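You operate a simulated robot arm through the tools that you are given. There is no shell and no other tool.

Carry out the task below with a simulated robot arm. There is one attempt and no reset: what you move stays moved.

JOB
Stir the small beaker on high till its oil film is gone, then tip it into the empty one.
Fine: the empty one beside the stir plate; stir dial off first; put the beaker back on the plate. Set down upright: small beaker.

The check looks at the end state, three seconds after you hand in, the way a careful person would. Anything else that was tipped, shoved, dropped, spilled or broken makes it a failure.

ROBOT AND FRAMES
A 6-joint arm with a two-finger parallel gripper, fixed in place. Base frame: the origin is at the foot of the arm, x ahead of it, y to its left, z up. Readings come in m, degrees, newtons and seconds.
With the tool pointing down near the work surface it reaches from about 0.26 to 0.68 m from the base axis. Its first joint turns from -66.0 to 66.0 degrees. Payload 2.9 kg.
Tool frame: the origin (TCP) lies between the finger pads and is the grasp point; the fingertips stand 0.03 m ahead of it; z points along the fingers, y is the line along which they close. The gripper opens to 0.11 m. The fingers are 0.02 m wide and 0.01 m thick; the gripper's body (0.048 by 0.112 m) begins 0.055 m behind the TCP.
Orientation is that of the tool frame in the base frame, as a unit quaternion [x, y, z, w]. With the fingers straight down and closing along the base's y, the tool's x points along the base's -x, its y along +y and its z along -z.

CONTROLS
- The arm moves only by the tool step_arm. Its arguments are lists of equal length, an entry for each row: "delta_pos": the shift along the base's x, y, z in m, a list of three; "rotation": the turn, a rotation vector about the base's x, y, z in degrees, a list of three; "jaw": the finger opening in m, from 0 to 0.11. In form: {"delta_pos": [[x, y, z], ...], "rotation": [[rx, ry, rz], ...], "jaw": [jaw, ...]}. A call has 1 to 20 rows; each row shifts and turns the commanded pose from where the row before left it. Each row takes 0.2 s and may step no farther than 0.05 m and 8.6 degrees from the row before; otherwise, or with a gripper value out of range, the whole call is refused. Where a pose cannot be reached the arm comes as near as it can. A force on the tool above 40 N (or 10 N above the force at the start of the call, whichever is more), or a blocked arm, ends the call early, and 0.2 s more pass. Each finger travels about 0.108 m/s and halts on what it meets, pressing with about 25 N; the grip force reading is that of the motor and also rises with nothing between the fingers. The clock runs only during rows and for 0.2 s after the last one: add rows that do not move to give the fingers time. The reply holds the time, the measured pose of the TCP, the force on the tool along the base axes, the opening and the grip force, in the units named above and with some noise, with the torque about the TCP (base axes, N m) and any sound that the robot's microphone picked up.
- Cameras (640 x 400 px; columns grow to the right, rows downward): "scene" is fixed at [0.0756, 0.4285, 1.4026]; the picture's right is [-0.78, -0.62, 0.00], its down [-0.25, 0.31, -0.92] and it looks along [0.57, -0.72, -0.40] (base axes); focal length 338 px, centre (320, 200). "wrist" rides on the gripper at [0.072, 0.017, -0.103] in the tool frame; the picture's right is [-0.23, 0.97, 0.00], its down [-0.76, -0.18, -0.62] and it looks along [-0.61, -0.14, 0.78] (tool axes); focal length 222 px, centre (320, 200). There is no depth. A picture from a camera that has moved, and an enlarged one, comes with that camera's place and axes in the base frame and with its lens.
- camera(camera): a new picture of that camera. It takes no simulated time.
- inspect(camera, box): a new picture of the part [left, top, right, bottom] of that camera's present view, enlarged. It takes no simulated time.
- sign_off(): hands the job in; it is judged then, once.

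Places have to be worked out from the pictures, the camera data and where the tool is seen. Open the gripper and draw the arm clear of the work before you hand the job in, unless the task says otherwise.

The tools are called as a command line: name --argument value ..., lists and objects as JSON in quotes. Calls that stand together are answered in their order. step_arm: Moves the arm, as the interface text tells. Its arguments: {"type":"object","properties":{"delta_pos":{"type":"array","items":{"type":"array","items":{"type":"number"}}},"rotation":{"type":"array","items":{"type":"array","items":{"type":"number"}}},"jaw":{"type":"array","items":{"type":"number"}}},"required":["delta_pos","rotation","jaw"]} The other tools are called the same way: camera (camera) takes a picture; inspect (camera, box) takes an enlarged picture of a part of a camera's view; sign_off () hands the job in.

At the start:

```text
time_s: 0.0
position: [0.4252, 0.1738, 1.2283]
ee_rot: [0.001, 1.0, -0.001, 0.0]
ft_force: [0.6, 0.3, 0.3]
moment: [-0.01, -0.03, 0.01]
width: 0.1101
grip_force: 0.0
```

scene: 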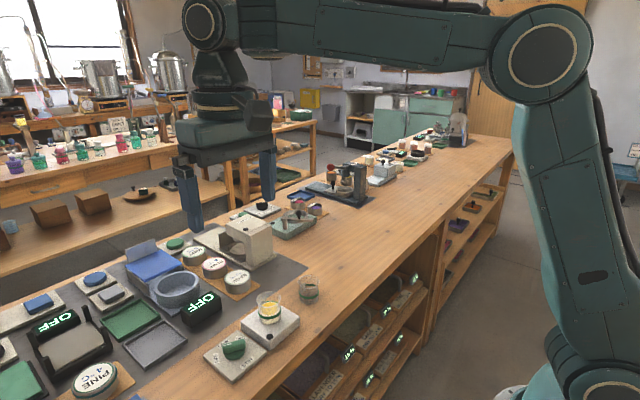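
wrist: 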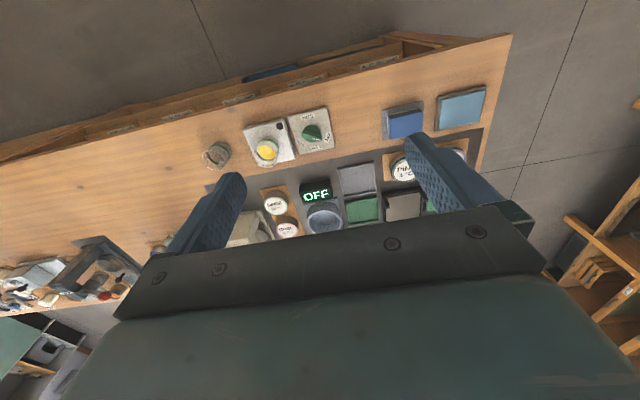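

I'll begin by looking closely at the stir plate area from both cameras, before moving anything.

inspect --camera "scene" --box '[190, 260, 350, 390]'

inspect --camera "wrist" --box '[190, 95, 350, 195]'

```text
3.08 times, centred on (270, 325) of scene
camera zoom: at [0.0756, 0.4285, 1.4026], right [-0.78, -0.62, 0.0], down [-0.25, 0.31, -0.92], along [0.57, -0.72, -0.4], focal length 1040 px, centre (474, -185)
```

zoom: 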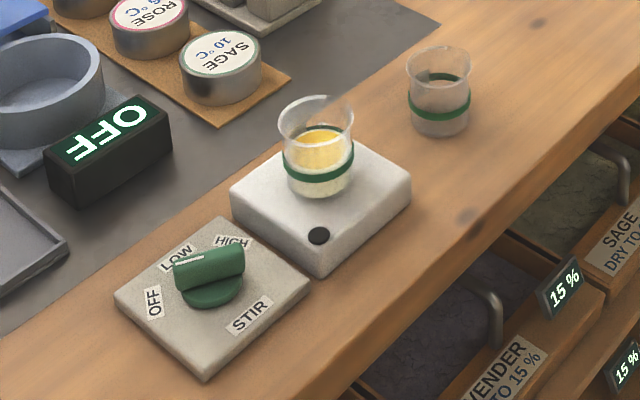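

```text
4.00 times, centred on (270, 145) of wrist
camera zoom: at [0.3508, 0.1904, 1.3306], right [0.23, 0.97, 0.0], down [0.76, -0.18, 0.62], along [0.61, -0.14, -0.78], focal length 888 px, centre (520, 420)
```

zoom: 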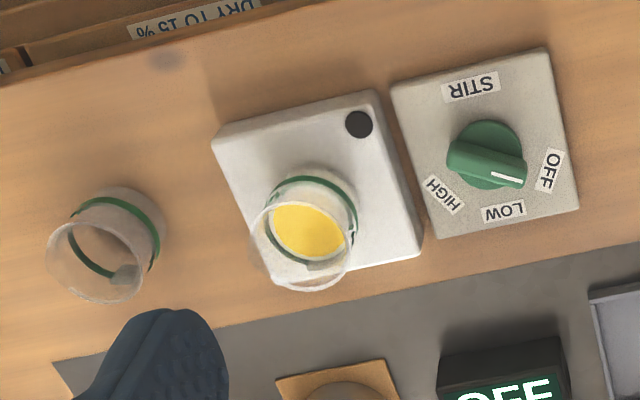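

The dial's white mark appears to point at OFF. By triangulation, the dial is near (0.56, 0.12), the oil beaker near (0.55, 0.02) on the plate at z≈0.83, and the empty beaker near (0.55, -0.12). I'll descend to a mid height for a better wrist view.

step_arm --delta_pos '[[0.012, -0.012, -0.045], [0.012, -0.012, -0.045], [0.012, -0.012, -0.045], [0.012, -0.012, -0.045], [0, 0, 0]]' --rotation '[[0, 0, 0], [0, 0, 0], [0, 0, 0], [0, 0, 0], [0, 0, 0]]' --jaw '[0.11, 0.11, 0.11, 0.11, 0.11]'

```text
time_s: 1.2
position: [0.473, 0.1237, 1.0494]
ee_rot: [0.001, 1.0, 0.0, 0.001]
ft_force: [0.0, -0.1, -0.4]
moment: [0.02, -0.01, -0.03]
width: 0.1101
grip_force: 0.0
```

The arm moved cleanly to (0.473, 0.124, 1.049). I'll take fresh pictures to locate the dial and beakers more precisely.

camera --camera "wrist"

camera --camera "scene"

```text
taken
camera wrist: at [0.3996, 0.1403, 1.1511], right [0.23, 0.97, 0.0], down [0.76, -0.18, 0.62], along [0.61, -0.14, -0.78], focal length 222 px, centre (320, 200)
```

wrist: 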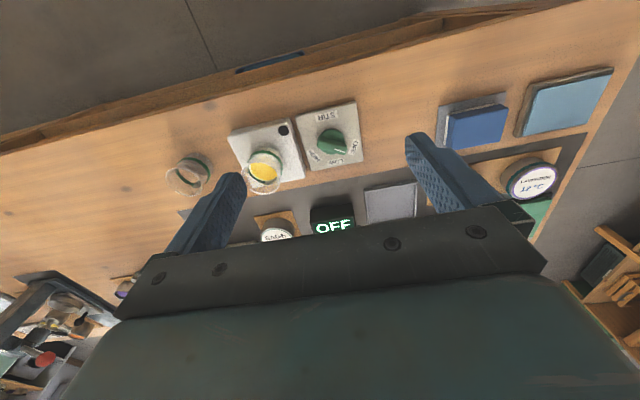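

```text
taken
```

scene: 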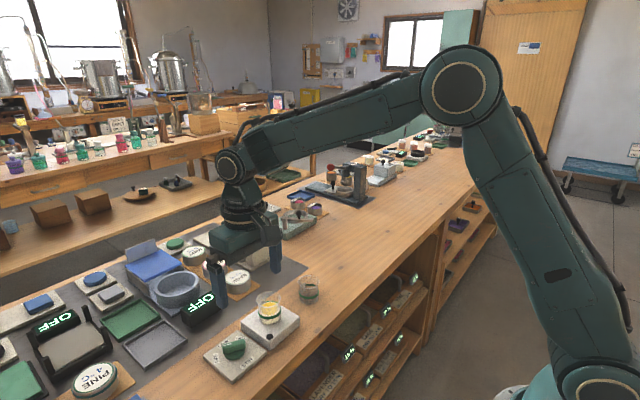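

inspect --camera "wrist" --box '[160, 90, 384, 230]'

inspect --camera "scene" --box '[195, 310, 295, 390]'

inspect --camera "scene" --box '[240, 260, 340, 340]'

```text
2.86 times, centred on (272, 160) of wrist
camera zoom: at [0.3996, 0.1403, 1.1511], right [0.23, 0.97, 0.0], down [0.76, -0.18, 0.62], along [0.61, -0.14, -0.78], focal length 635 px, centre (457, 314)
```

zoom: 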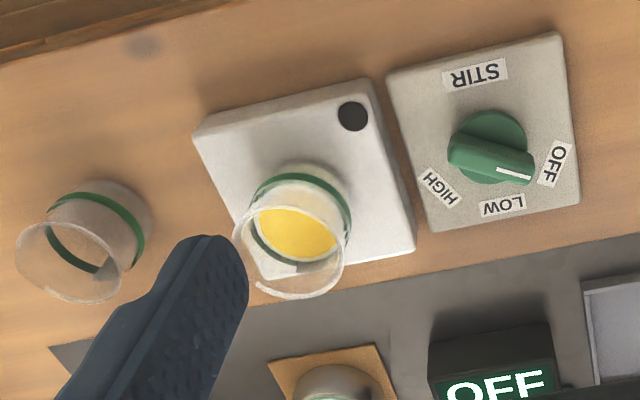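

```text
5.00 times, centred on (245, 350) of scene
camera zoom: at [0.0756, 0.4285, 1.4026], right [-0.78, -0.62, 0.0], down [-0.25, 0.31, -0.92], along [0.57, -0.72, -0.4], focal length 1689 px, centre (695, -550)
```

zoom: 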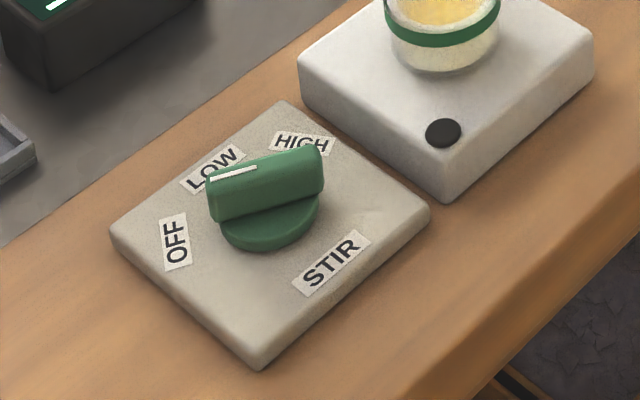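

```text
5.00 times, centred on (290, 300) of scene
camera zoom: at [0.0756, 0.4285, 1.4026], right [-0.78, -0.62, 0.0], down [-0.25, 0.31, -0.92], along [0.57, -0.72, -0.4], focal length 1689 px, centre (470, -300)
```

zoom: 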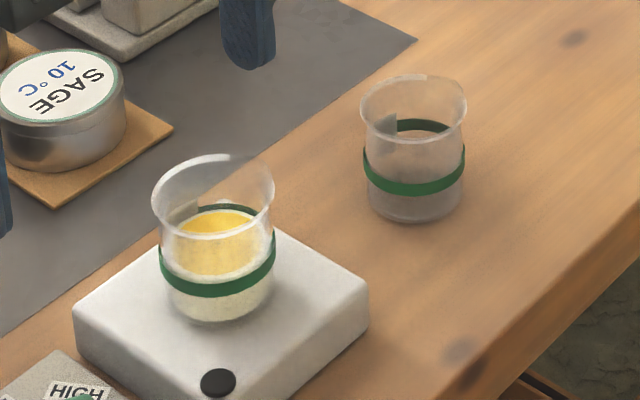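

The knob bar is centred near (0.549, 0.124), and its mark points about 55–57° from +x, at OFF. LOW is at 0° and HIGH at about -57°. I'll move above the knob with the jaws turned across the bar, then check alignment before I descend.

step_arm --delta_pos '[[0.011, 0, -0.016], [0.011, 0, -0.016], [0.011, 0, -0.016], [0.011, 0, -0.016], [0.011, 0, -0.016], [0.011, 0, -0.016], [0.01, 0, -0.013], [0, 0, 0]]' --rotation '[[0, 0, 8], [0, 0, 8], [0, 0, 8], [0, 0, 8], [0, 0, 8], [0, 0, 8], [0, 0, 8], [0, 0, 0]]' --jaw '[0.1, 0.09, 0.08, 0.07, 0.06, 0.05, 0.05, 0.05]'

```text
time_s: 3.0
position: [0.5496, 0.1241, 0.94]
ee_rot: [-0.47, 0.882, 0.0, 0.0]
ft_force: [0.3, -0.1, 1.2]
moment: [0.02, 0.01, 0.03]
width: 0.0499
grip_force: 0.1
```

The TCP is at (0.550, 0.124, 0.940), turned 56°. I'll check the knob's alignment between the fingers in both cameras.

camera --camera "wrist"

inspect --camera "scene" --box '[180, 260, 340, 390]'

```text
taken
camera wrist: at [0.4942, 0.0741, 1.0427], right [-0.68, 0.73, 0.0], down [0.57, 0.53, 0.62], along [0.46, 0.42, -0.78], focal length 222 px, centre (320, 200)
```

wrist: 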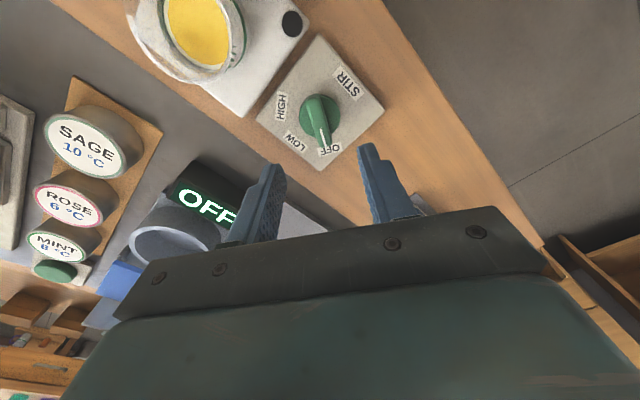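

```text
3.08 times, centred on (260, 325) of scene
camera zoom: at [0.0756, 0.4285, 1.4026], right [-0.78, -0.62, 0.0], down [-0.25, 0.31, -0.92], along [0.57, -0.72, -0.4], focal length 1040 px, centre (505, -185)
```

zoom: 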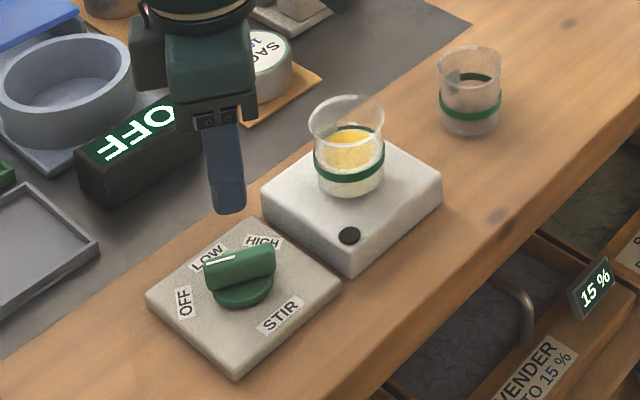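

The knob is almost directly under the tool axis. I'll enlarge the wrist view to measure the bar's exact angle and centre.

inspect --camera "wrist" --box '[256, 80, 384, 160]'

inspect --camera "scene" --box '[215, 325, 279, 365]'

```text
5.00 times, centred on (320, 120) of wrist
camera zoom: at [0.4942, 0.0741, 1.0427], right [-0.68, 0.73, 0.0], down [0.57, 0.53, 0.62], along [0.46, 0.42, -0.78], focal length 1111 px, centre (320, 600)
```

zoom: 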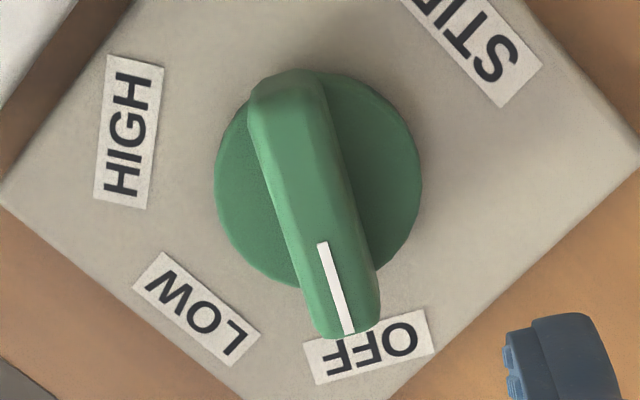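

```text
10.00 times, centred on (247, 345) of scene
camera zoom: at [0.0756, 0.4285, 1.4026], right [-0.78, -0.62, 0.0], down [-0.25, 0.31, -0.92], along [0.57, -0.72, -0.4], focal length 3379 px, centre (1050, -1250)
```

zoom: 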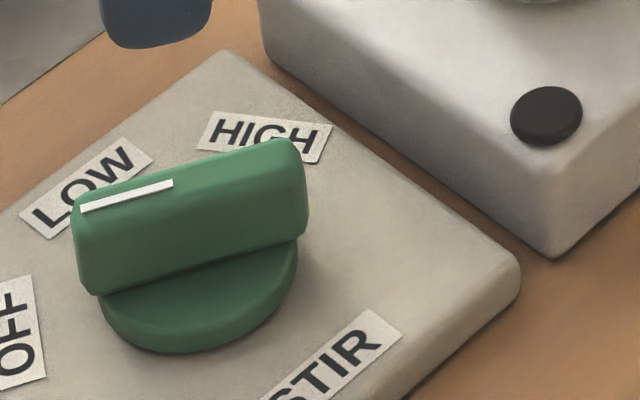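

The bar lines up with the tool to within a degree or two and sits centred under the TCP. The disc top is at about 0.818 and the bar top at about 0.837, so I'll descend to TCP z≈0.854 with the jaws open at 0.05.

step_arm --delta_pos '[[0, 0, -0.03], [0, 0, -0.03], [0, 0, -0.018], [0, 0, -0.008], [0, 0, 0]]' --rotation '[[0, 0, 0], [0, 0, 0], [0, 0, 0], [0, 0, 0], [0, 0, 0]]' --jaw '[0.05, 0.05, 0.05, 0.05, 0.05]'

camera --camera "wrist"

inspect --camera "scene" --box '[200, 290, 300, 370]'

```text
time_s: 4.2
position: [0.5471, 0.125, 0.8525]
ee_rot: [-0.469, 0.883, 0.0, 0.0]
ft_force: [0.0, 0.2, -0.5]
moment: [0.02, 0.05, 0.02]
width: 0.0505
grip_force: 0.1
```

```text
taken
camera wrist: at [0.4919, 0.0739, 0.9553], right [-0.68, 0.73, 0.0], down [0.57, 0.53, 0.62], along [0.46, 0.42, -0.78], focal length 222 px, centre (320, 200)
```

wrist: 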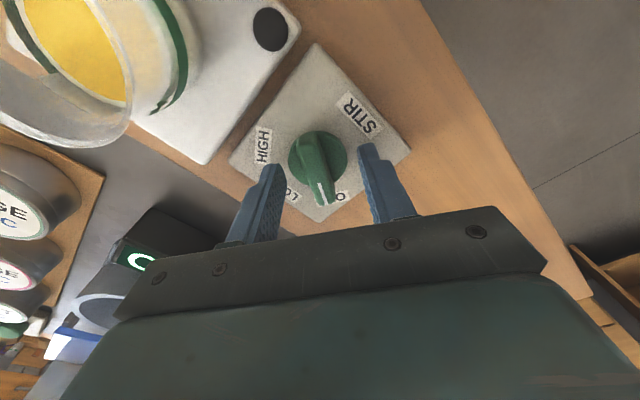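

```text
5.00 times, centred on (250, 330) of scene
camera zoom: at [0.0756, 0.4285, 1.4026], right [-0.78, -0.62, 0.0], down [-0.25, 0.31, -0.92], along [0.57, -0.72, -0.4], focal length 1689 px, centre (670, -450)
```

zoom: 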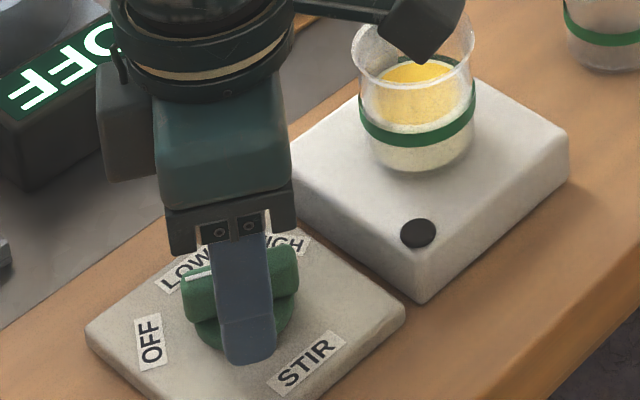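

The fingers straddle the bar with no contact force. I'll close on it and check the grip.

step_arm --delta_pos '[[0, 0, 0], [0, 0, 0], [0, 0, 0], [0, 0, 0]]' --rotation '[[0, 0, 0], [0, 0, 0], [0, 0, 0], [0, 0, 0]]' --jaw '[0.03, 0.01, 0.005, 0.005]'

```text
time_s: 5.2
position: [0.5492, 0.1226, 0.8536]
ee_rot: [-0.467, 0.884, -0.001, 0.002]
ft_force: [14.3, -12.5, -5.3]
moment: [-0.02, -0.35, -0.03]
width: 0.0137
grip_force: 45.0
```

I have the knob at a width of 13.7 mm, with a side load of about 19 N pushing the tool toward +x, -y. I'll nudge the commanded pose that way to relieve it before turning.

step_arm --delta_pos '[[0.0015, -0.0013, 0], [0, 0, 0]]' --rotation '[[0, 0, 0], [0, 0, 0]]' --jaw '[0.005, 0.005]'

```text
time_s: 5.8
position: [0.548, 0.1233, 0.855]
ee_rot: [-0.47, 0.883, 0.001, -0.001]
ft_force: [4.9, -12.5, -1.8]
moment: [0.74, -0.84, -0.03]
width: 0.014
grip_force: 45.3
```

The x load eased and the y load is still -12.5 N. I'll nudge a bit further in -y.

step_arm --delta_pos '[[0.0003, -0.0015, 0], [0, 0, 0]]' --rotation '[[0, 0, 0], [0, 0, 0]]' --jaw '[0.005, 0.005]'

```text
time_s: 6.4
position: [0.5486, 0.1232, 0.8535]
ee_rot: [-0.472, 0.882, 0.002, 0.0]
ft_force: [-1.0, 1.3, 6.9]
moment: [-0.71, 0.36, 0.04]
width: 0.0136
grip_force: 44.9
```

The side load is near zero. I'll start turning toward HIGH (clockwise, -z) with a small test of 24°.

step_arm --delta_pos '[[0, 0, 0], [0, 0, 0], [0, 0, 0], [0, 0, 0]]' --rotation '[[0, 0, -8], [0, 0, -8], [0, 0, -8], [0, 0, 0]]' --jaw '[0.005, 0.005, 0.005, 0.005]'

inspect --camera "scene" --box '[200, 290, 300, 370]'

```text
time_s: 7.4
position: [0.5483, 0.1234, 0.8528]
ee_rot: [-0.276, 0.961, 0.0, -0.001]
ft_force: [-17.7, 7.0, 10.3]
moment: [0.59, -0.51, 0.03]
width: 0.0139
grip_force: 45.1
```

```text
5.00 times, centred on (250, 330) of scene
camera zoom: at [0.0749, 0.4286, 1.4026], right [-0.78, -0.62, 0.0], down [-0.25, 0.31, -0.92], along [0.57, -0.72, -0.4], focal length 1689 px, centre (670, -450)
```

zoom: 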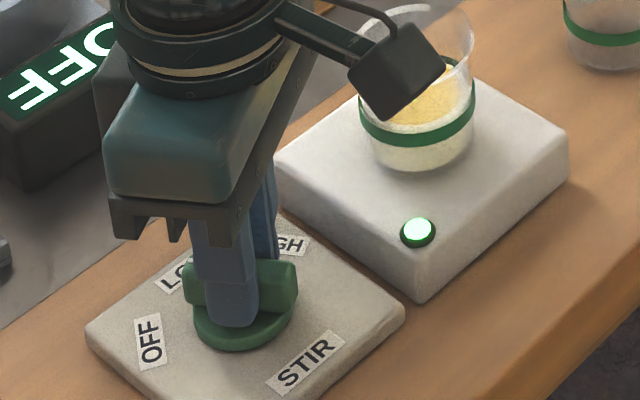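

The stirrer lamp is lit, so the knob is turning. I'll continue the turn while relieving the -x side load.

step_arm --delta_pos '[[-0.002, 0.0006, -0.0005], [0, 0, 0], [0, 0, 0], [0, 0, 0], [0, 0, 0]]' --rotation '[[0, 0, 0], [0, 0, -8], [0, 0, -8], [0, 0, -8], [0, 0, 0]]' --jaw '[0.005, 0.005, 0.005, 0.005, 0.005]'

```text
time_s: 8.6
position: [0.5465, 0.1254, 0.8526]
ee_rot: [-0.069, 0.998, 0.0, 0.001]
ft_force: [-4.0, 10.6, 5.4]
moment: [0.44, -1.27, 0.03]
width: 0.0139
grip_force: 44.7
```

The turn is at about 8°, near LOW, and forces are small. I'll continue toward HIGH with a small y correction.

step_arm --delta_pos '[[0, 0.001, 0], [0, 0, 0], [0, 0, 0], [0, 0, 0], [0, 0, 0]]' --rotation '[[0, 0, -8], [0, 0, -8], [0, 0, -8], [0, 0, -8], [0, 0, 0]]' --jaw '[0.005, 0.005, 0.005, 0.005, 0.005]'

inspect --camera "scene" --box '[200, 290, 300, 370]'

```text
time_s: 9.8
position: [0.5483, 0.1249, 0.853]
ee_rot: [0.208, 0.978, 0.001, 0.0]
ft_force: [2.8, 17.6, 3.5]
moment: [-0.05, -0.58, 0.02]
width: 0.0138
grip_force: 44.9
```

```text
5.00 times, centred on (250, 330) of scene
camera zoom: at [0.0755, 0.4289, 1.4024], right [-0.78, -0.62, 0.0], down [-0.25, 0.31, -0.92], along [0.57, -0.72, -0.4], focal length 1689 px, centre (670, -450)
```

zoom: 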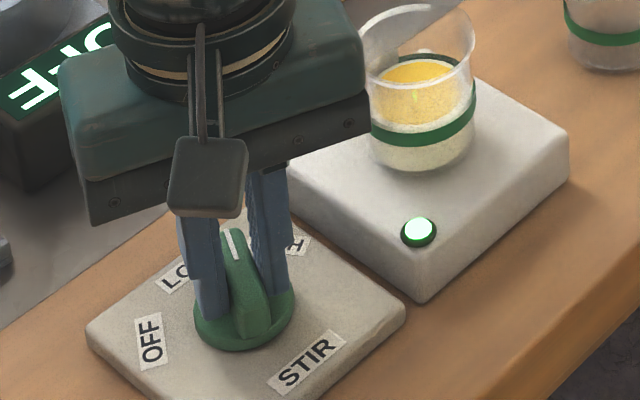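

The knob is at about -24° now, between LOW and HIGH. I'll go another 33° to HIGH and relieve the +y load.

step_arm --delta_pos '[[0, 0.002, 0], [0, 0, 0], [0, 0, 0], [0, 0, 0], [0, 0, 0]]' --rotation '[[0, 0, -8.2], [0, 0, -8.2], [0, 0, -8.2], [0, 0, -8.2], [0, 0, 0]]' --jaw '[0.005, 0.005, 0.005, 0.005, 0.005]'

inspect --camera "scene" --box '[200, 290, 300, 370]'

inspect --camera "wrist" --box '[192, 80, 448, 240]'

```text
time_s: 11.0
position: [0.55, 0.126, 0.854]
ee_rot: [0.478, 0.879, -0.002, -0.001]
ft_force: [-4.6, 3.8, 13.2]
moment: [-0.17, -0.09, -0.04]
width: 0.0139
grip_force: 45.1
```

```text
5.00 times, centred on (250, 330) of scene
camera zoom: at [0.0752, 0.4285, 1.4026], right [-0.78, -0.62, 0.0], down [-0.25, 0.31, -0.92], along [0.57, -0.72, -0.4], focal length 1689 px, centre (670, -450)
```

zoom: 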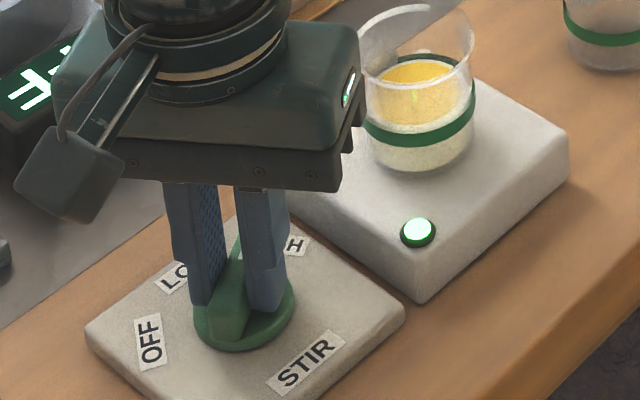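

```text
2.50 times, centred on (320, 160) of wrist
camera zoom: at [0.5228, 0.1961, 0.9554], right [0.94, 0.34, 0.0], down [0.27, -0.73, 0.62], along [0.21, -0.59, -0.78], focal length 555 px, centre (320, 300)
```

zoom: 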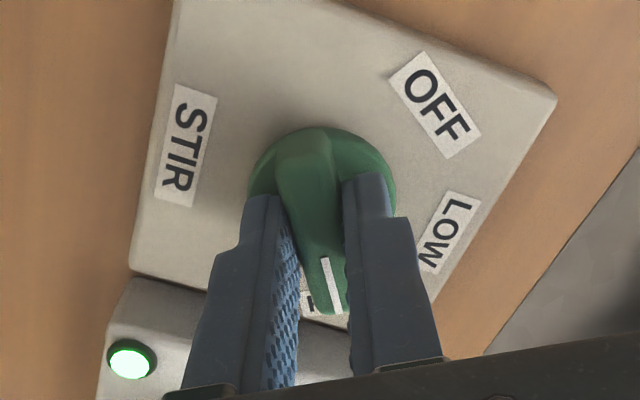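

The tool is at -57°. I'll open, rise straight up, and check that the mark sits on HIGH and whether the oil is being stirred.

step_arm --delta_pos '[[0, 0, 0], [0, 0, 0], [0, 0, 0.03], [0, 0, 0.04], [0, 0, 0.03], [0, 0, 0]]' --rotation '[[0, 0, 0], [0, 0, 0], [0, 0, 0], [0, 0, 0], [0, 0, 0], [0, 0, 0]]' --jaw '[0.03, 0.045, 0.045, 0.045, 0.045, 0.045]'

inspect --camera "scene" --box '[200, 290, 300, 370]'

inspect --camera "wrist" --box '[192, 60, 448, 220]'

```text
time_s: 12.4
position: [0.5494, 0.1236, 0.9541]
ee_rot: [0.476, 0.879, 0.0, 0.0]
ft_force: [-0.3, 0.4, 0.7]
moment: [0.02, 0.01, 0.02]
width: 0.0451
grip_force: 0.0
```

```text
5.00 times, centred on (250, 330) of scene
camera zoom: at [0.0756, 0.4285, 1.4026], right [-0.78, -0.62, 0.0], down [-0.25, 0.31, -0.92], along [0.57, -0.72, -0.4], focal length 1689 px, centre (670, -450)
```

zoom: 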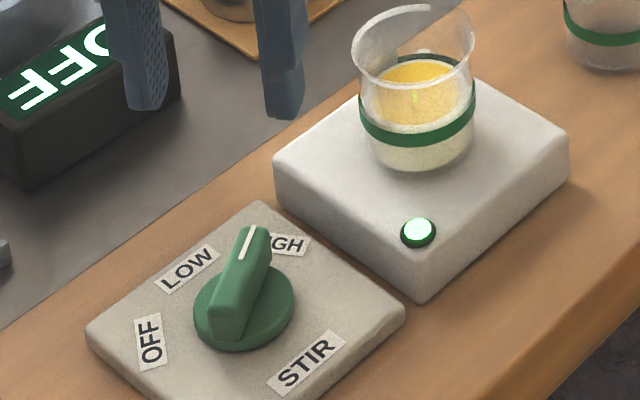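

```text
2.50 times, centred on (320, 140) of wrist
camera zoom: at [0.5234, 0.1932, 1.057], right [0.94, 0.34, 0.0], down [0.27, -0.73, 0.62], along [0.21, -0.59, -0.78], focal length 555 px, centre (320, 350)
```

zoom: 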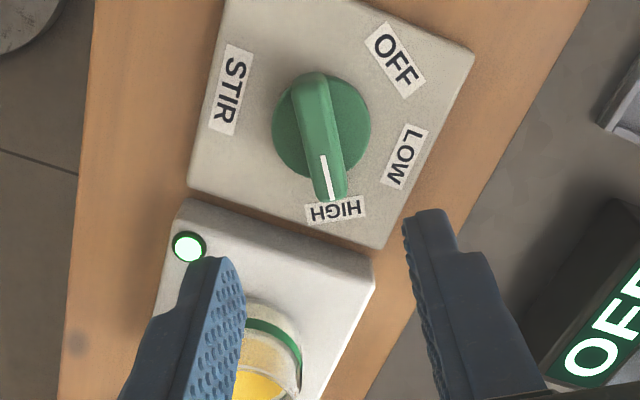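

The mark points squarely at HIGH and the lamp is on. I'll wait a few seconds and watch the yellow film.

step_arm --delta_pos '[[0, 0, 0], [0, 0, 0], [0, 0, 0], [0, 0, 0], [0, 0, 0], [0, 0, 0], [0, 0, 0], [0, 0, 0], [0, 0, 0], [0, 0, 0], [0, 0, 0], [0, 0, 0], [0, 0, 0], [0, 0, 0], [0, 0, 0], [0, 0, 0], [0, 0, 0], [0, 0, 0], [0, 0, 0], [0, 0, 0]]' --rotation '[[0, 0, 0], [0, 0, 0], [0, 0, 0], [0, 0, 0], [0, 0, 0], [0, 0, 0], [0, 0, 0], [0, 0, 0], [0, 0, 0], [0, 0, 0], [0, 0, 0], [0, 0, 0], [0, 0, 0], [0, 0, 0], [0, 0, 0], [0, 0, 0], [0, 0, 0], [0, 0, 0], [0, 0, 0], [0, 0, 0]]' --jaw '[0.045, 0.045, 0.045, 0.045, 0.045, 0.045, 0.045, 0.045, 0.045, 0.045, 0.045, 0.045, 0.045, 0.045, 0.045, 0.045, 0.045, 0.045, 0.045, 0.045]'

inspect --camera "scene" --box '[240, 270, 320, 320]'

```text
time_s: 16.6
position: [0.55, 0.1241, 0.9538]
ee_rot: [0.476, 0.88, 0.0, 0.0]
ft_force: [0.7, 0.3, -1.4]
moment: [0.02, -0.01, 0.0]
width: 0.0447
grip_force: 0.1
```

```text
8.00 times, centred on (280, 295) of scene
camera zoom: at [0.0756, 0.4285, 1.4026], right [-0.78, -0.62, 0.0], down [-0.25, 0.31, -0.92], along [0.57, -0.72, -0.4], focal length 2703 px, centre (640, -560)
```

zoom: 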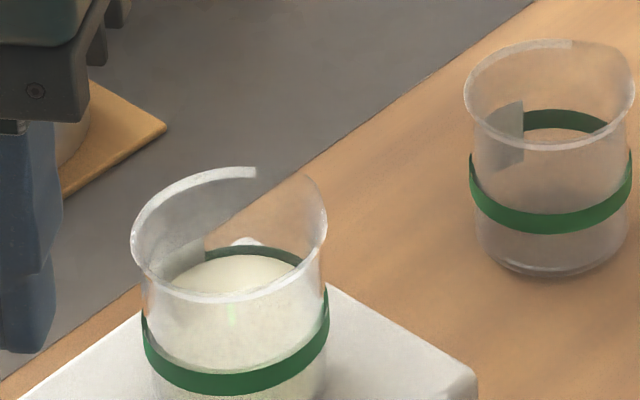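

The yellow film has disappeared and the liquid now looks an even milky cream. I'll go back down over the knob in the same pose, which gives it a little extra stirring time, and check again before turning it off.

step_arm --delta_pos '[[0, 0, -0.03], [0, 0, -0.04], [0, 0, -0.022], [0, 0, -0.008], [0, 0, 0], [0, 0, 0]]' --rotation '[[0, 0, 0], [0, 0, 0], [0, 0, 0], [0, 0, 0], [0, 0, 0], [0, 0, 0]]' --jaw '[0.045, 0.045, 0.045, 0.045, 0.045, 0.045]'

inspect --camera "scene" --box '[240, 270, 320, 320]'

inspect --camera "scene" --box '[200, 290, 300, 370]'

```text
time_s: 18.0
position: [0.55, 0.1252, 0.8531]
ee_rot: [0.476, 0.88, 0.0, 0.0]
ft_force: [1.4, 0.5, -0.5]
moment: [-0.01, 0.05, 0.0]
width: 0.0451
grip_force: 0.1
```

```text
8.00 times, centred on (280, 295) of scene
camera zoom: at [0.0756, 0.4285, 1.4026], right [-0.78, -0.62, 0.0], down [-0.25, 0.31, -0.92], along [0.57, -0.72, -0.4], focal length 2703 px, centre (640, -560)
```

zoom: 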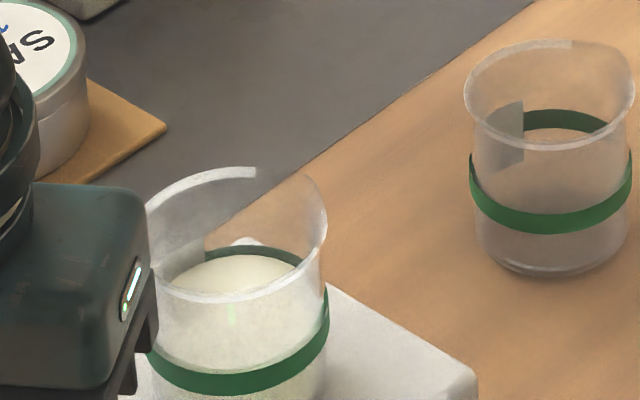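

```text
5.00 times, centred on (250, 330) of scene
camera zoom: at [0.0756, 0.4285, 1.4026], right [-0.78, -0.62, 0.0], down [-0.25, 0.31, -0.92], along [0.57, -0.72, -0.4], focal length 1689 px, centre (670, -450)
```

zoom: 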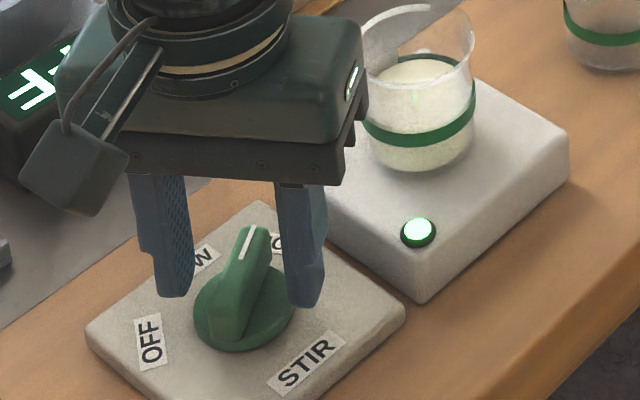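

The film is gone and the colour is stable. I'll grip the knob to turn it back to OFF.

step_arm --delta_pos '[[0, 0, 0], [0, 0, 0], [0, 0, 0], [0, 0, 0]]' --rotation '[[0, 0, 0], [0, 0, 0], [0, 0, 0], [0, 0, 0]]' --jaw '[0.025, 0.01, 0.005, 0.005]'

```text
time_s: 19.0
position: [0.55, 0.1249, 0.8543]
ee_rot: [0.476, 0.88, 0.001, 0.0]
ft_force: [3.8, 1.8, -1.7]
moment: [-0.01, -0.03, 0.01]
width: 0.0138
grip_force: 45.2
```

The grip is solid with negligible side load. I'll turn back toward OFF, reversing the small centring corrections along the way.

step_arm --delta_pos '[[0, -0.0005, 0], [0, -0.0005, 0], [0, -0.0005, 0], [0, -0.0005, 0], [0, 0, 0], [0, -0.0005, 0], [0, -0.0005, 0], [0, 0, 0]]' --rotation '[[0, 0, 8.2], [0, 0, 8.2], [0, 0, 8.2], [0, 0, 8.2], [0, 0, 8], [0, 0, 8], [0, 0, 8], [0, 0, 0]]' --jaw '[0.005, 0.005, 0.005, 0.005, 0.005, 0.005, 0.005, 0.005]'

```text
time_s: 20.8
position: [0.5511, 0.1244, 0.8549]
ee_rot: [-0.001, 1.0, 0.001, 0.002]
ft_force: [10.8, 7.3, 19.6]
moment: [0.07, 0.02, 0.01]
width: 0.0138
grip_force: 44.8
```

The knob is at LOW (0°). I'll continue 57° to OFF, with small +x and +z reliefs.

step_arm --delta_pos '[[0.001, 0, 0.001], [0.001, 0, 0], [0, -0.0003, 0], [0, -0.0003, 0], [0, 0, 0], [0, 0, 0], [0, 0, 0], [0, 0, 0]]' --rotation '[[0, 0, 8], [0, 0, 8], [0, 0, 8], [0, 0, 8], [0, 0, 8], [0, 0, 8], [0, 0, 8.2], [0, 0, 0]]' --jaw '[0.005, 0.005, 0.005, 0.005, 0.005, 0.005, 0.005, 0.005]'

inspect --camera "scene" --box '[200, 290, 300, 370]'

```text
time_s: 22.6
position: [0.5501, 0.125, 0.8547]
ee_rot: [-0.473, 0.881, 0.001, 0.001]
ft_force: [6.9, 23.0, 14.5]
moment: [-0.02, 0.18, 0.0]
width: 0.0139
grip_force: 45.3
```

```text
5.00 times, centred on (250, 330) of scene
camera zoom: at [0.0755, 0.429, 1.4024], right [-0.78, -0.62, 0.0], down [-0.25, 0.31, -0.92], along [0.57, -0.72, -0.4], focal length 1689 px, centre (670, -450)
```

zoom: 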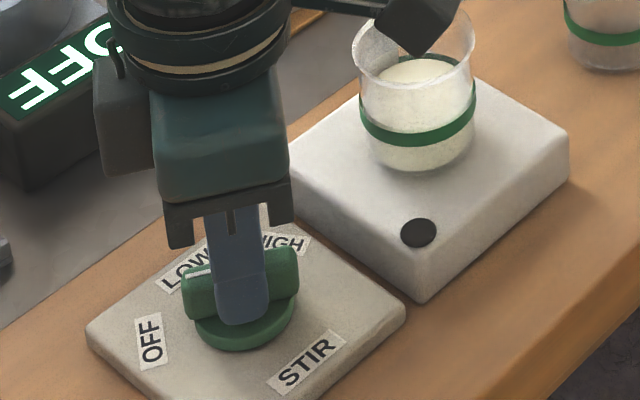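

The lamp is dark, so the stirrer is off and the tool is back at 56°. I'll relieve the side load, then open and rise.

step_arm --delta_pos '[[0.0007, 0.0022, 0.001], [0, 0, 0], [0, 0, 0], [0, 0, 0], [0, 0, 0.03], [0, 0, 0.04], [0, 0, 0.03], [0, 0, 0]]' --rotation '[[0, 0, 0], [0, 0, 0], [0, 0, 0], [0, 0, 0], [0, 0, 0], [0, 0, 0], [0, 0, 0], [0, 0, 0]]' --jaw '[0.005, 0.005, 0.03, 0.045, 0.045, 0.045, 0.045, 0.045]'

inspect --camera "scene" --box '[200, 290, 300, 370]'

camera --camera "wrist"

```text
time_s: 24.4
position: [0.5527, 0.1244, 0.9533]
ee_rot: [-0.471, 0.882, 0.001, 0.0]
ft_force: [-0.8, 0.1, 0.0]
moment: [-0.01, 0.02, 0.02]
width: 0.0449
grip_force: 0.0
```

```text
5.00 times, centred on (250, 330) of scene
camera zoom: at [0.0756, 0.4285, 1.4026], right [-0.78, -0.62, 0.0], down [-0.25, 0.31, -0.92], along [0.57, -0.72, -0.4], focal length 1689 px, centre (670, -450)
```

zoom: 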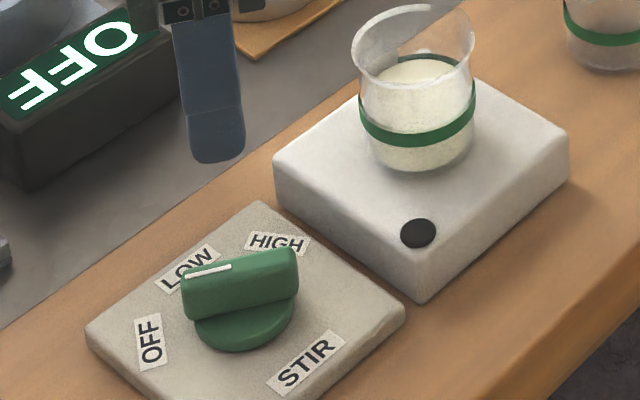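

```text
taken
camera wrist: at [0.4973, 0.0726, 1.0553], right [-0.68, 0.73, 0.0], down [0.57, 0.53, 0.62], along [0.46, 0.43, -0.78], focal length 222 px, centre (320, 200)
```

wrist: 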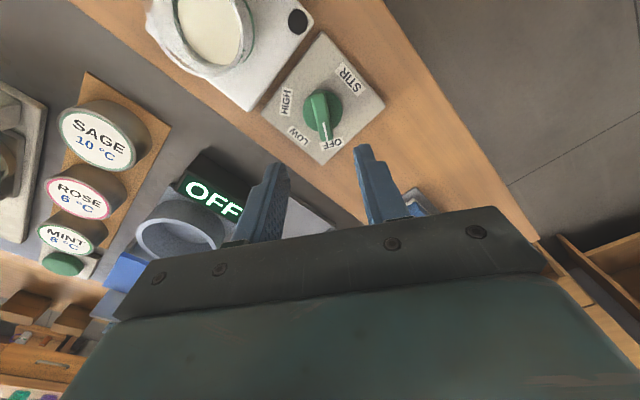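

The dial is back at OFF with the lamp dark. For pouring I want the wrist camera on the upper side of the tool, so I need the tool yawed about 180°. I'll rise, move toward the empty beaker at a safe height, and see whether the wrist can turn that far.

step_arm --delta_pos '[[0, 0, 0.04], [0, 0, 0.04], [0, 0, 0.03], [0, -0.018, 0], [0, -0.018, 0], [0, -0.018, 0], [0, -0.018, 0], [0, -0.018, 0], [0, -0.018, 0], [0, -0.018, 0], [0, -0.018, 0], [0, -0.018, 0], [0, -0.018, 0], [0, -0.018, 0], [0, -0.018, 0], [0, 0, 0]]' --rotation '[[0, 0, 0], [0, 0, 8.2], [0, 0, 8.2], [0, 0, 8.2], [0, 0, 8.2], [0, 0, 8.2], [0, 0, 8.2], [0, 0, 8.2], [0, 0, 8.2], [0, 0, 8.2], [0, 0, 8.2], [0, 0, 8.2], [0, 0, 8.2], [0, 0, 8.2], [0, 0, 8.2], [0, 0, 0]]' --jaw '[0.045, 0.045, 0.045, 0.045, 0.045, 0.045, 0.045, 0.045, 0.045, 0.045, 0.045, 0.045, 0.045, 0.045, 0.045, 0.045]'

```text
time_s: 27.8
position: [0.5612, -0.0857, 1.0747]
ee_rot: [0.996, -0.083, -0.003, -0.018]
ft_force: [0.0, 0.7, -0.2]
moment: [0.01, 0.01, -0.01]
width: 0.0451
grip_force: 0.1
out of reach, approached as far as the arm can: row 15
```

The wrist yaw reaches about 170° here, which is its limit. I'll use a yaw of 160° and dry-run the pour tilt up here, empty-handed, to confirm the arm can reach about 110°.

step_arm --delta_pos '[[0, 0, 0], [0, 0, 0], [0, 0, 0], [0, 0, 0], [0, 0, 0], [0, 0, 0], [0, 0, 0], [0, 0, 0], [0, 0, 0], [0, 0, 0], [0, 0, 0], [0, 0, 0], [0, 0, 0], [0, 0, 0], [0, 0, 0], [0, 0, 0], [0, 0, 0]]' --rotation '[[0, 0, -5.4], [0, 0, -5.4], [-2.74, -7.52, 0], [-2.74, -7.52, 0], [-2.74, -7.52, 0], [-2.74, -7.52, 0], [-2.74, -7.52, 0], [-2.74, -7.52, 0], [-2.74, -7.52, 0], [-2.74, -7.52, 0], [-2.74, -7.52, 0], [-2.74, -7.52, 0], [-2.74, -7.52, 0], [-2.74, -7.52, 0], [-2.74, -7.52, 0], [-2.74, -7.52, 0], [0, 0, 0]]' --jaw '[0.045, 0.045, 0.045, 0.045, 0.045, 0.045, 0.045, 0.045, 0.045, 0.045, 0.045, 0.045, 0.045, 0.045, 0.045, 0.045, 0.045]'

camera --camera "scene"

camera --camera "wrist"

```text
time_s: 31.4
position: [0.6251, -0.0984, 1.1186]
ee_rot: [0.553, -0.096, 0.815, 0.145]
ft_force: [-0.2, 0.6, 0.3]
moment: [-0.02, 0.04, -0.04]
width: 0.0451
grip_force: 0.1
out of reach, approached as far as the arm can: row 15, 16
```

```text
taken
```

scene: 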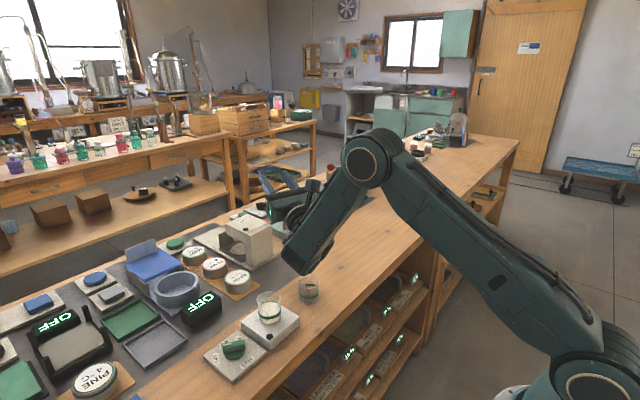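

```text
taken
camera wrist: at [0.5024, -0.0726, 1.1462], right [-0.25, -0.94, -0.21], down [-0.22, 0.26, -0.94], along [0.94, -0.19, -0.27], focal length 222 px, centre (320, 200)
```

wrist: 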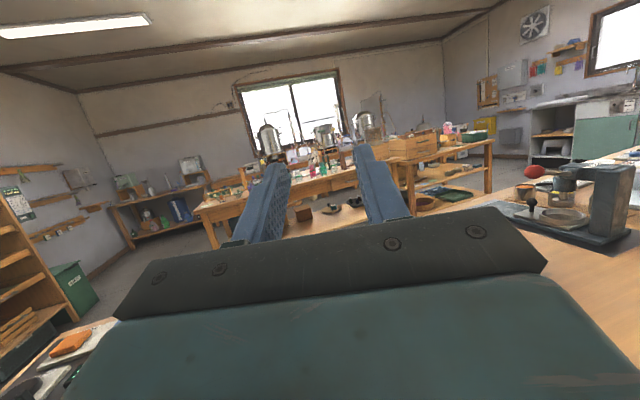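

The arm can't hold the pour pose with a top grip: past about 100° tilt it drifts off position. A better plan is to grip the beaker from the side with the tool pitched about 30° below horizontal, then pour by rolling the last joint, which stays well inside its limits. First I'll undo the tilt.

step_arm --delta_pos '[[0, 0, 0], [0, 0, 0], [0, 0, 0], [0, 0, 0], [0, 0, 0], [0, 0, 0], [0, 0, 0], [0, 0, 0], [0, 0, 0], [0, 0, 0], [0, 0, 0], [0, 0, 0], [0, 0, 0], [0, 0, 0], [0, 0, 0]]' --rotation '[[2.74, 7.52, 0], [2.74, 7.52, 0], [2.74, 7.52, 0], [2.74, 7.52, 0], [2.74, 7.52, 0], [2.74, 7.52, 0], [2.74, 7.52, 0], [2.74, 7.52, 0], [2.74, 7.52, 0], [2.74, 7.52, 0], [2.74, 7.52, 0], [2.74, 7.52, 0], [2.74, 7.52, 0], [2.74, 7.52, 0], [0, 0, 0]]' --jaw '[0.05, 0.06, 0.07, 0.08, 0.085, 0.085, 0.085, 0.085, 0.085, 0.085, 0.085, 0.085, 0.085, 0.085, 0.085]'

```text
time_s: 34.6
position: [0.6156, -0.0771, 1.1042]
ee_rot: [0.985, -0.173, 0.0, 0.001]
ft_force: [0.8, -0.1, 0.2]
moment: [0.01, 0.0, -0.01]
width: 0.0848
grip_force: 0.0
out of reach, approached as far as the arm can: row 9, 10, 11, 12
```

The tool is pointing down again at (0.616, -0.077, 1.104) with yaw 160°. I'll yaw it back to 0° while moving toward the oil beaker at a safe height.

step_arm --delta_pos '[[-0.0073, 0.005, -0.0027], [-0.0073, 0.005, -0.0027], [-0.0073, 0.005, -0.0027], [-0.0073, 0.005, -0.0027], [-0.0073, 0.005, -0.0027], [-0.0073, 0.005, -0.0027], [-0.0073, 0.005, -0.0027], [-0.0073, 0.005, -0.0027], [-0.0073, 0.005, -0.0027], [-0.0073, 0.005, -0.0027], [-0.0073, 0.005, -0.0027], [-0.0073, 0.005, -0.0027], [-0.0073, 0.005, -0.0027], [-0.0073, 0.005, -0.0027], [-0.0073, 0.005, -0.0027], [-0.0073, 0.005, -0.0027], [-0.0073, 0.005, -0.0027], [-0.0073, 0.005, -0.0027], [-0.0073, 0.005, -0.0027], [-0.0073, 0.005, -0.0027]]' --rotation '[[0, 0, -8], [0, 0, -8], [0, 0, -8], [0, 0, -8], [0, 0, -8], [0, 0, -8], [0, 0, -8], [0, 0, -8], [0, 0, -8], [0, 0, -8], [0, 0, -8], [0, 0, -8], [0, 0, -8], [0, 0, -8], [0, 0, -8], [0, 0, -8], [0, 0, -8], [0, 0, -8], [0, 0, -8], [0, 0, -8]]' --jaw '[0.085, 0.085, 0.085, 0.085, 0.085, 0.085, 0.085, 0.085, 0.085, 0.085, 0.085, 0.085, 0.085, 0.085, 0.085, 0.085, 0.085, 0.085, 0.085, 0.085]'

```text
time_s: 38.8
position: [0.468, 0.0216, 1.0503]
ee_rot: [0.0, 1.0, 0.0, 0.001]
ft_force: [-0.4, 0.7, -0.7]
moment: [-0.02, -0.02, 0.0]
width: 0.0849
grip_force: 0.2
```

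The tool is back to yaw 0 at (0.468, 0.022, 1.050). I'll take enlarged wrist and scene views to refine both beaker positions.

inspect --camera "wrist" --box '[160, 80, 448, 260]'

inspect --camera "scene" --box '[240, 265, 336, 325]'

```text
2.22 times, centred on (304, 170) of wrist
camera zoom: at [0.3944, 0.0378, 1.1518], right [0.23, 0.97, 0.0], down [0.76, -0.18, 0.62], along [0.61, -0.14, -0.78], focal length 494 px, centre (356, 267)
```

zoom: 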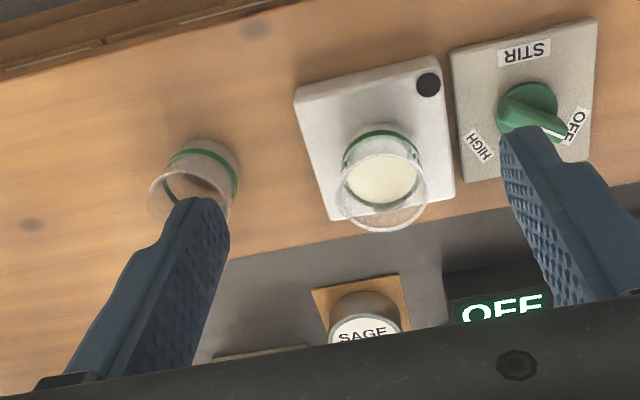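

```text
6.67 times, centred on (288, 295) of scene
camera zoom: at [0.0756, 0.4285, 1.4026], right [-0.78, -0.62, 0.0], down [-0.25, 0.31, -0.92], along [0.57, -0.72, -0.4], focal length 2252 px, centre (533, -433)
```

zoom: 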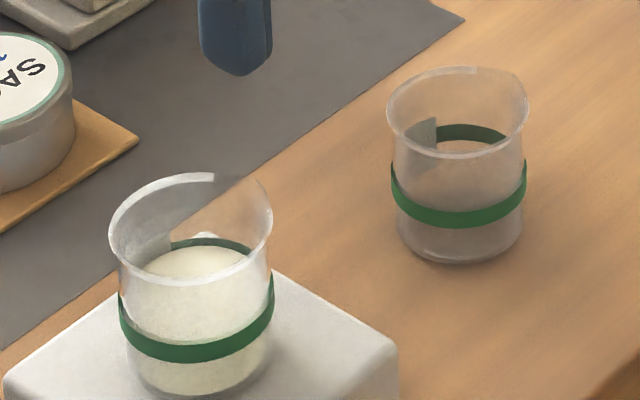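

Beaker 1's axis works out to about (0.545, 0.0215) with the rim at z≈0.895. I'll pitch the tool to 30° below horizontal at a standoff about 0.10 m back from the beaker, jaws open at 0.085.

step_arm --delta_pos '[[-0.001, 0, -0.01], [-0.001, 0, -0.01], [-0.001, 0, -0.01], [-0.001, 0, -0.01], [-0.001, 0, -0.015], [-0.001, 0, -0.02], [-0.001, 0, -0.02], [-0.001, 0, -0.02], [0, 0, 0]]' --rotation '[[0, -7.5, 0], [0, -7.5, 0], [0, -7.5, 0], [0, -7.5, 0], [0, -7.5, 0], [0, -7.5, 0], [0, -7.5, 0], [0, -7.5, 0], [0, 0, 0]]' --jaw '[0.085, 0.085, 0.085, 0.085, 0.085, 0.085, 0.085, 0.085, 0.085]'

camera --camera "wrist"

camera --camera "scene"

```text
time_s: 40.8
position: [0.461, 0.0212, 0.9358]
ee_rot: [-0.001, 0.866, -0.001, 0.499]
ft_force: [1.4, 0.2, -0.4]
moment: [0.0, 0.0, 0.01]
width: 0.0849
grip_force: 0.1
```

```text
taken
camera wrist: at [0.334, 0.038, 0.9236], right [0.11, 0.97, 0.19], down [-0.16, -0.18, 0.97], along [0.98, -0.14, 0.14], focal length 222 px, centre (320, 200)
```

wrist: 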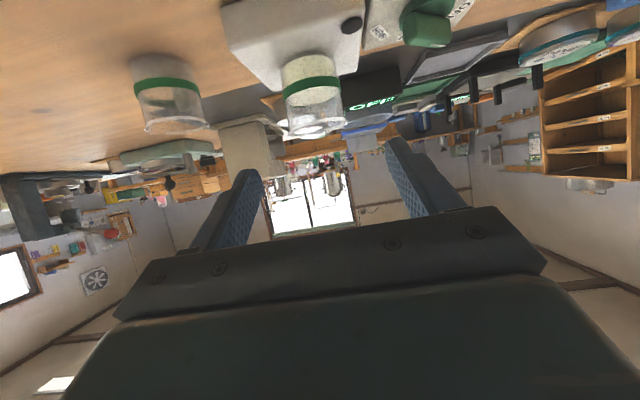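

```text
taken
```

scene: 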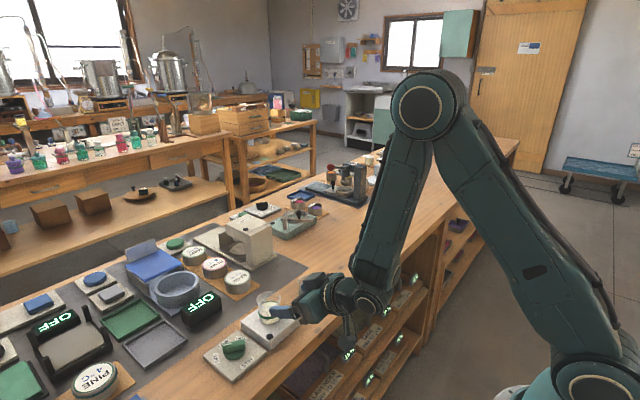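

The pose was reached cleanly. I'll enlarge both views to check the fingers' lateral alignment with the beaker.

inspect --camera "wrist" --box '[224, 20, 416, 140]'

inspect --camera "scene" --box '[240, 270, 336, 330]'

```text
3.33 times, centred on (320, 80) of wrist
camera zoom: at [0.334, 0.038, 0.9236], right [0.11, 0.97, 0.19], down [-0.16, -0.18, 0.97], along [0.98, -0.14, 0.14], focal length 740 px, centre (320, 600)
```

zoom: 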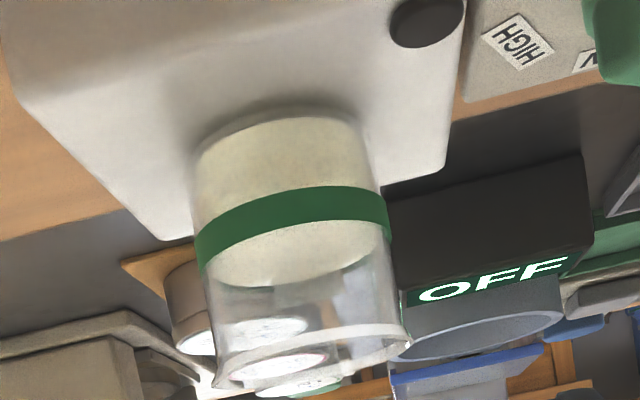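

```text
6.67 times, centred on (288, 300) of scene
camera zoom: at [0.0756, 0.4285, 1.4026], right [-0.78, -0.62, 0.0], down [-0.25, 0.31, -0.92], along [0.57, -0.72, -0.4], focal length 2252 px, centre (533, -467)
```

zoom: 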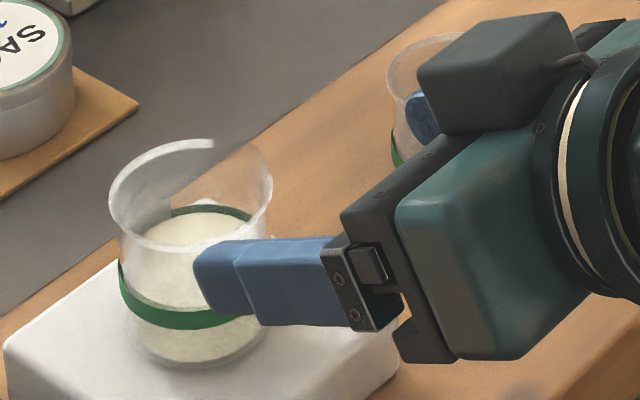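

The beaker's axis measures y≈0.018–0.020 from this view. I'll line up on the approach axis and advance most of the way, stopping about 2 cm short to check the clearances.

step_arm --delta_pos '[[0, -0.0015, -0.018], [0.0173, 0, -0.01], [0.0173, 0, -0.01], [0.0173, 0, -0.01], [0.0148, 0, -0.0085], [0, 0, 0]]' --rotation '[[0, 0, 0], [0, 0, 0], [0, 0, 0], [0, 0, 0], [0, 0, 0], [0, 0, 0]]' --jaw '[0.085, 0.085, 0.085, 0.085, 0.085, 0.085]'

camera --camera "wrist"

inspect --camera "scene" --box '[240, 270, 336, 330]'

```text
time_s: 42.2
position: [0.529, 0.0204, 0.8792]
ee_rot: [-0.002, 0.866, 0.0, 0.5]
ft_force: [0.1, 0.1, -0.5]
moment: [0.02, 0.02, 0.01]
width: 0.085
grip_force: 0.0
```

```text
taken
camera wrist: at [0.402, 0.0372, 0.8668], right [0.11, 0.97, 0.19], down [-0.16, -0.18, 0.97], along [0.98, -0.14, 0.13], focal length 222 px, centre (320, 200)
```

wrist: 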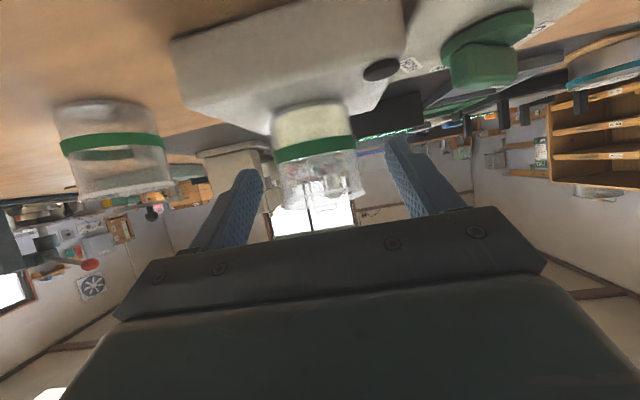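

```text
6.67 times, centred on (288, 300) of scene
camera zoom: at [0.0756, 0.4285, 1.4026], right [-0.78, -0.62, 0.0], down [-0.25, 0.31, -0.92], along [0.57, -0.72, -0.4], focal length 2252 px, centre (533, -467)
```

zoom: 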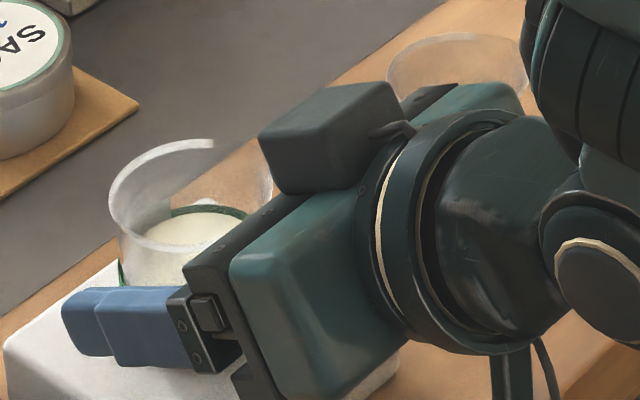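

I'm about 2 cm short with clearance on both sides. I'll enlarge the wrist view to measure the side gaps exactly.

inspect --camera "wrist" --box '[240, 90, 416, 200]'

```text
3.64 times, centred on (328, 145) of wrist
camera zoom: at [0.402, 0.0372, 0.8668], right [0.11, 0.97, 0.19], down [-0.16, -0.18, 0.97], along [0.98, -0.14, 0.13], focal length 808 px, centre (291, 400)
```

zoom: 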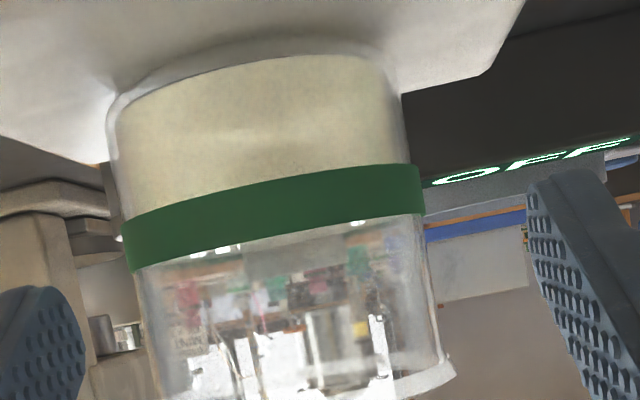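

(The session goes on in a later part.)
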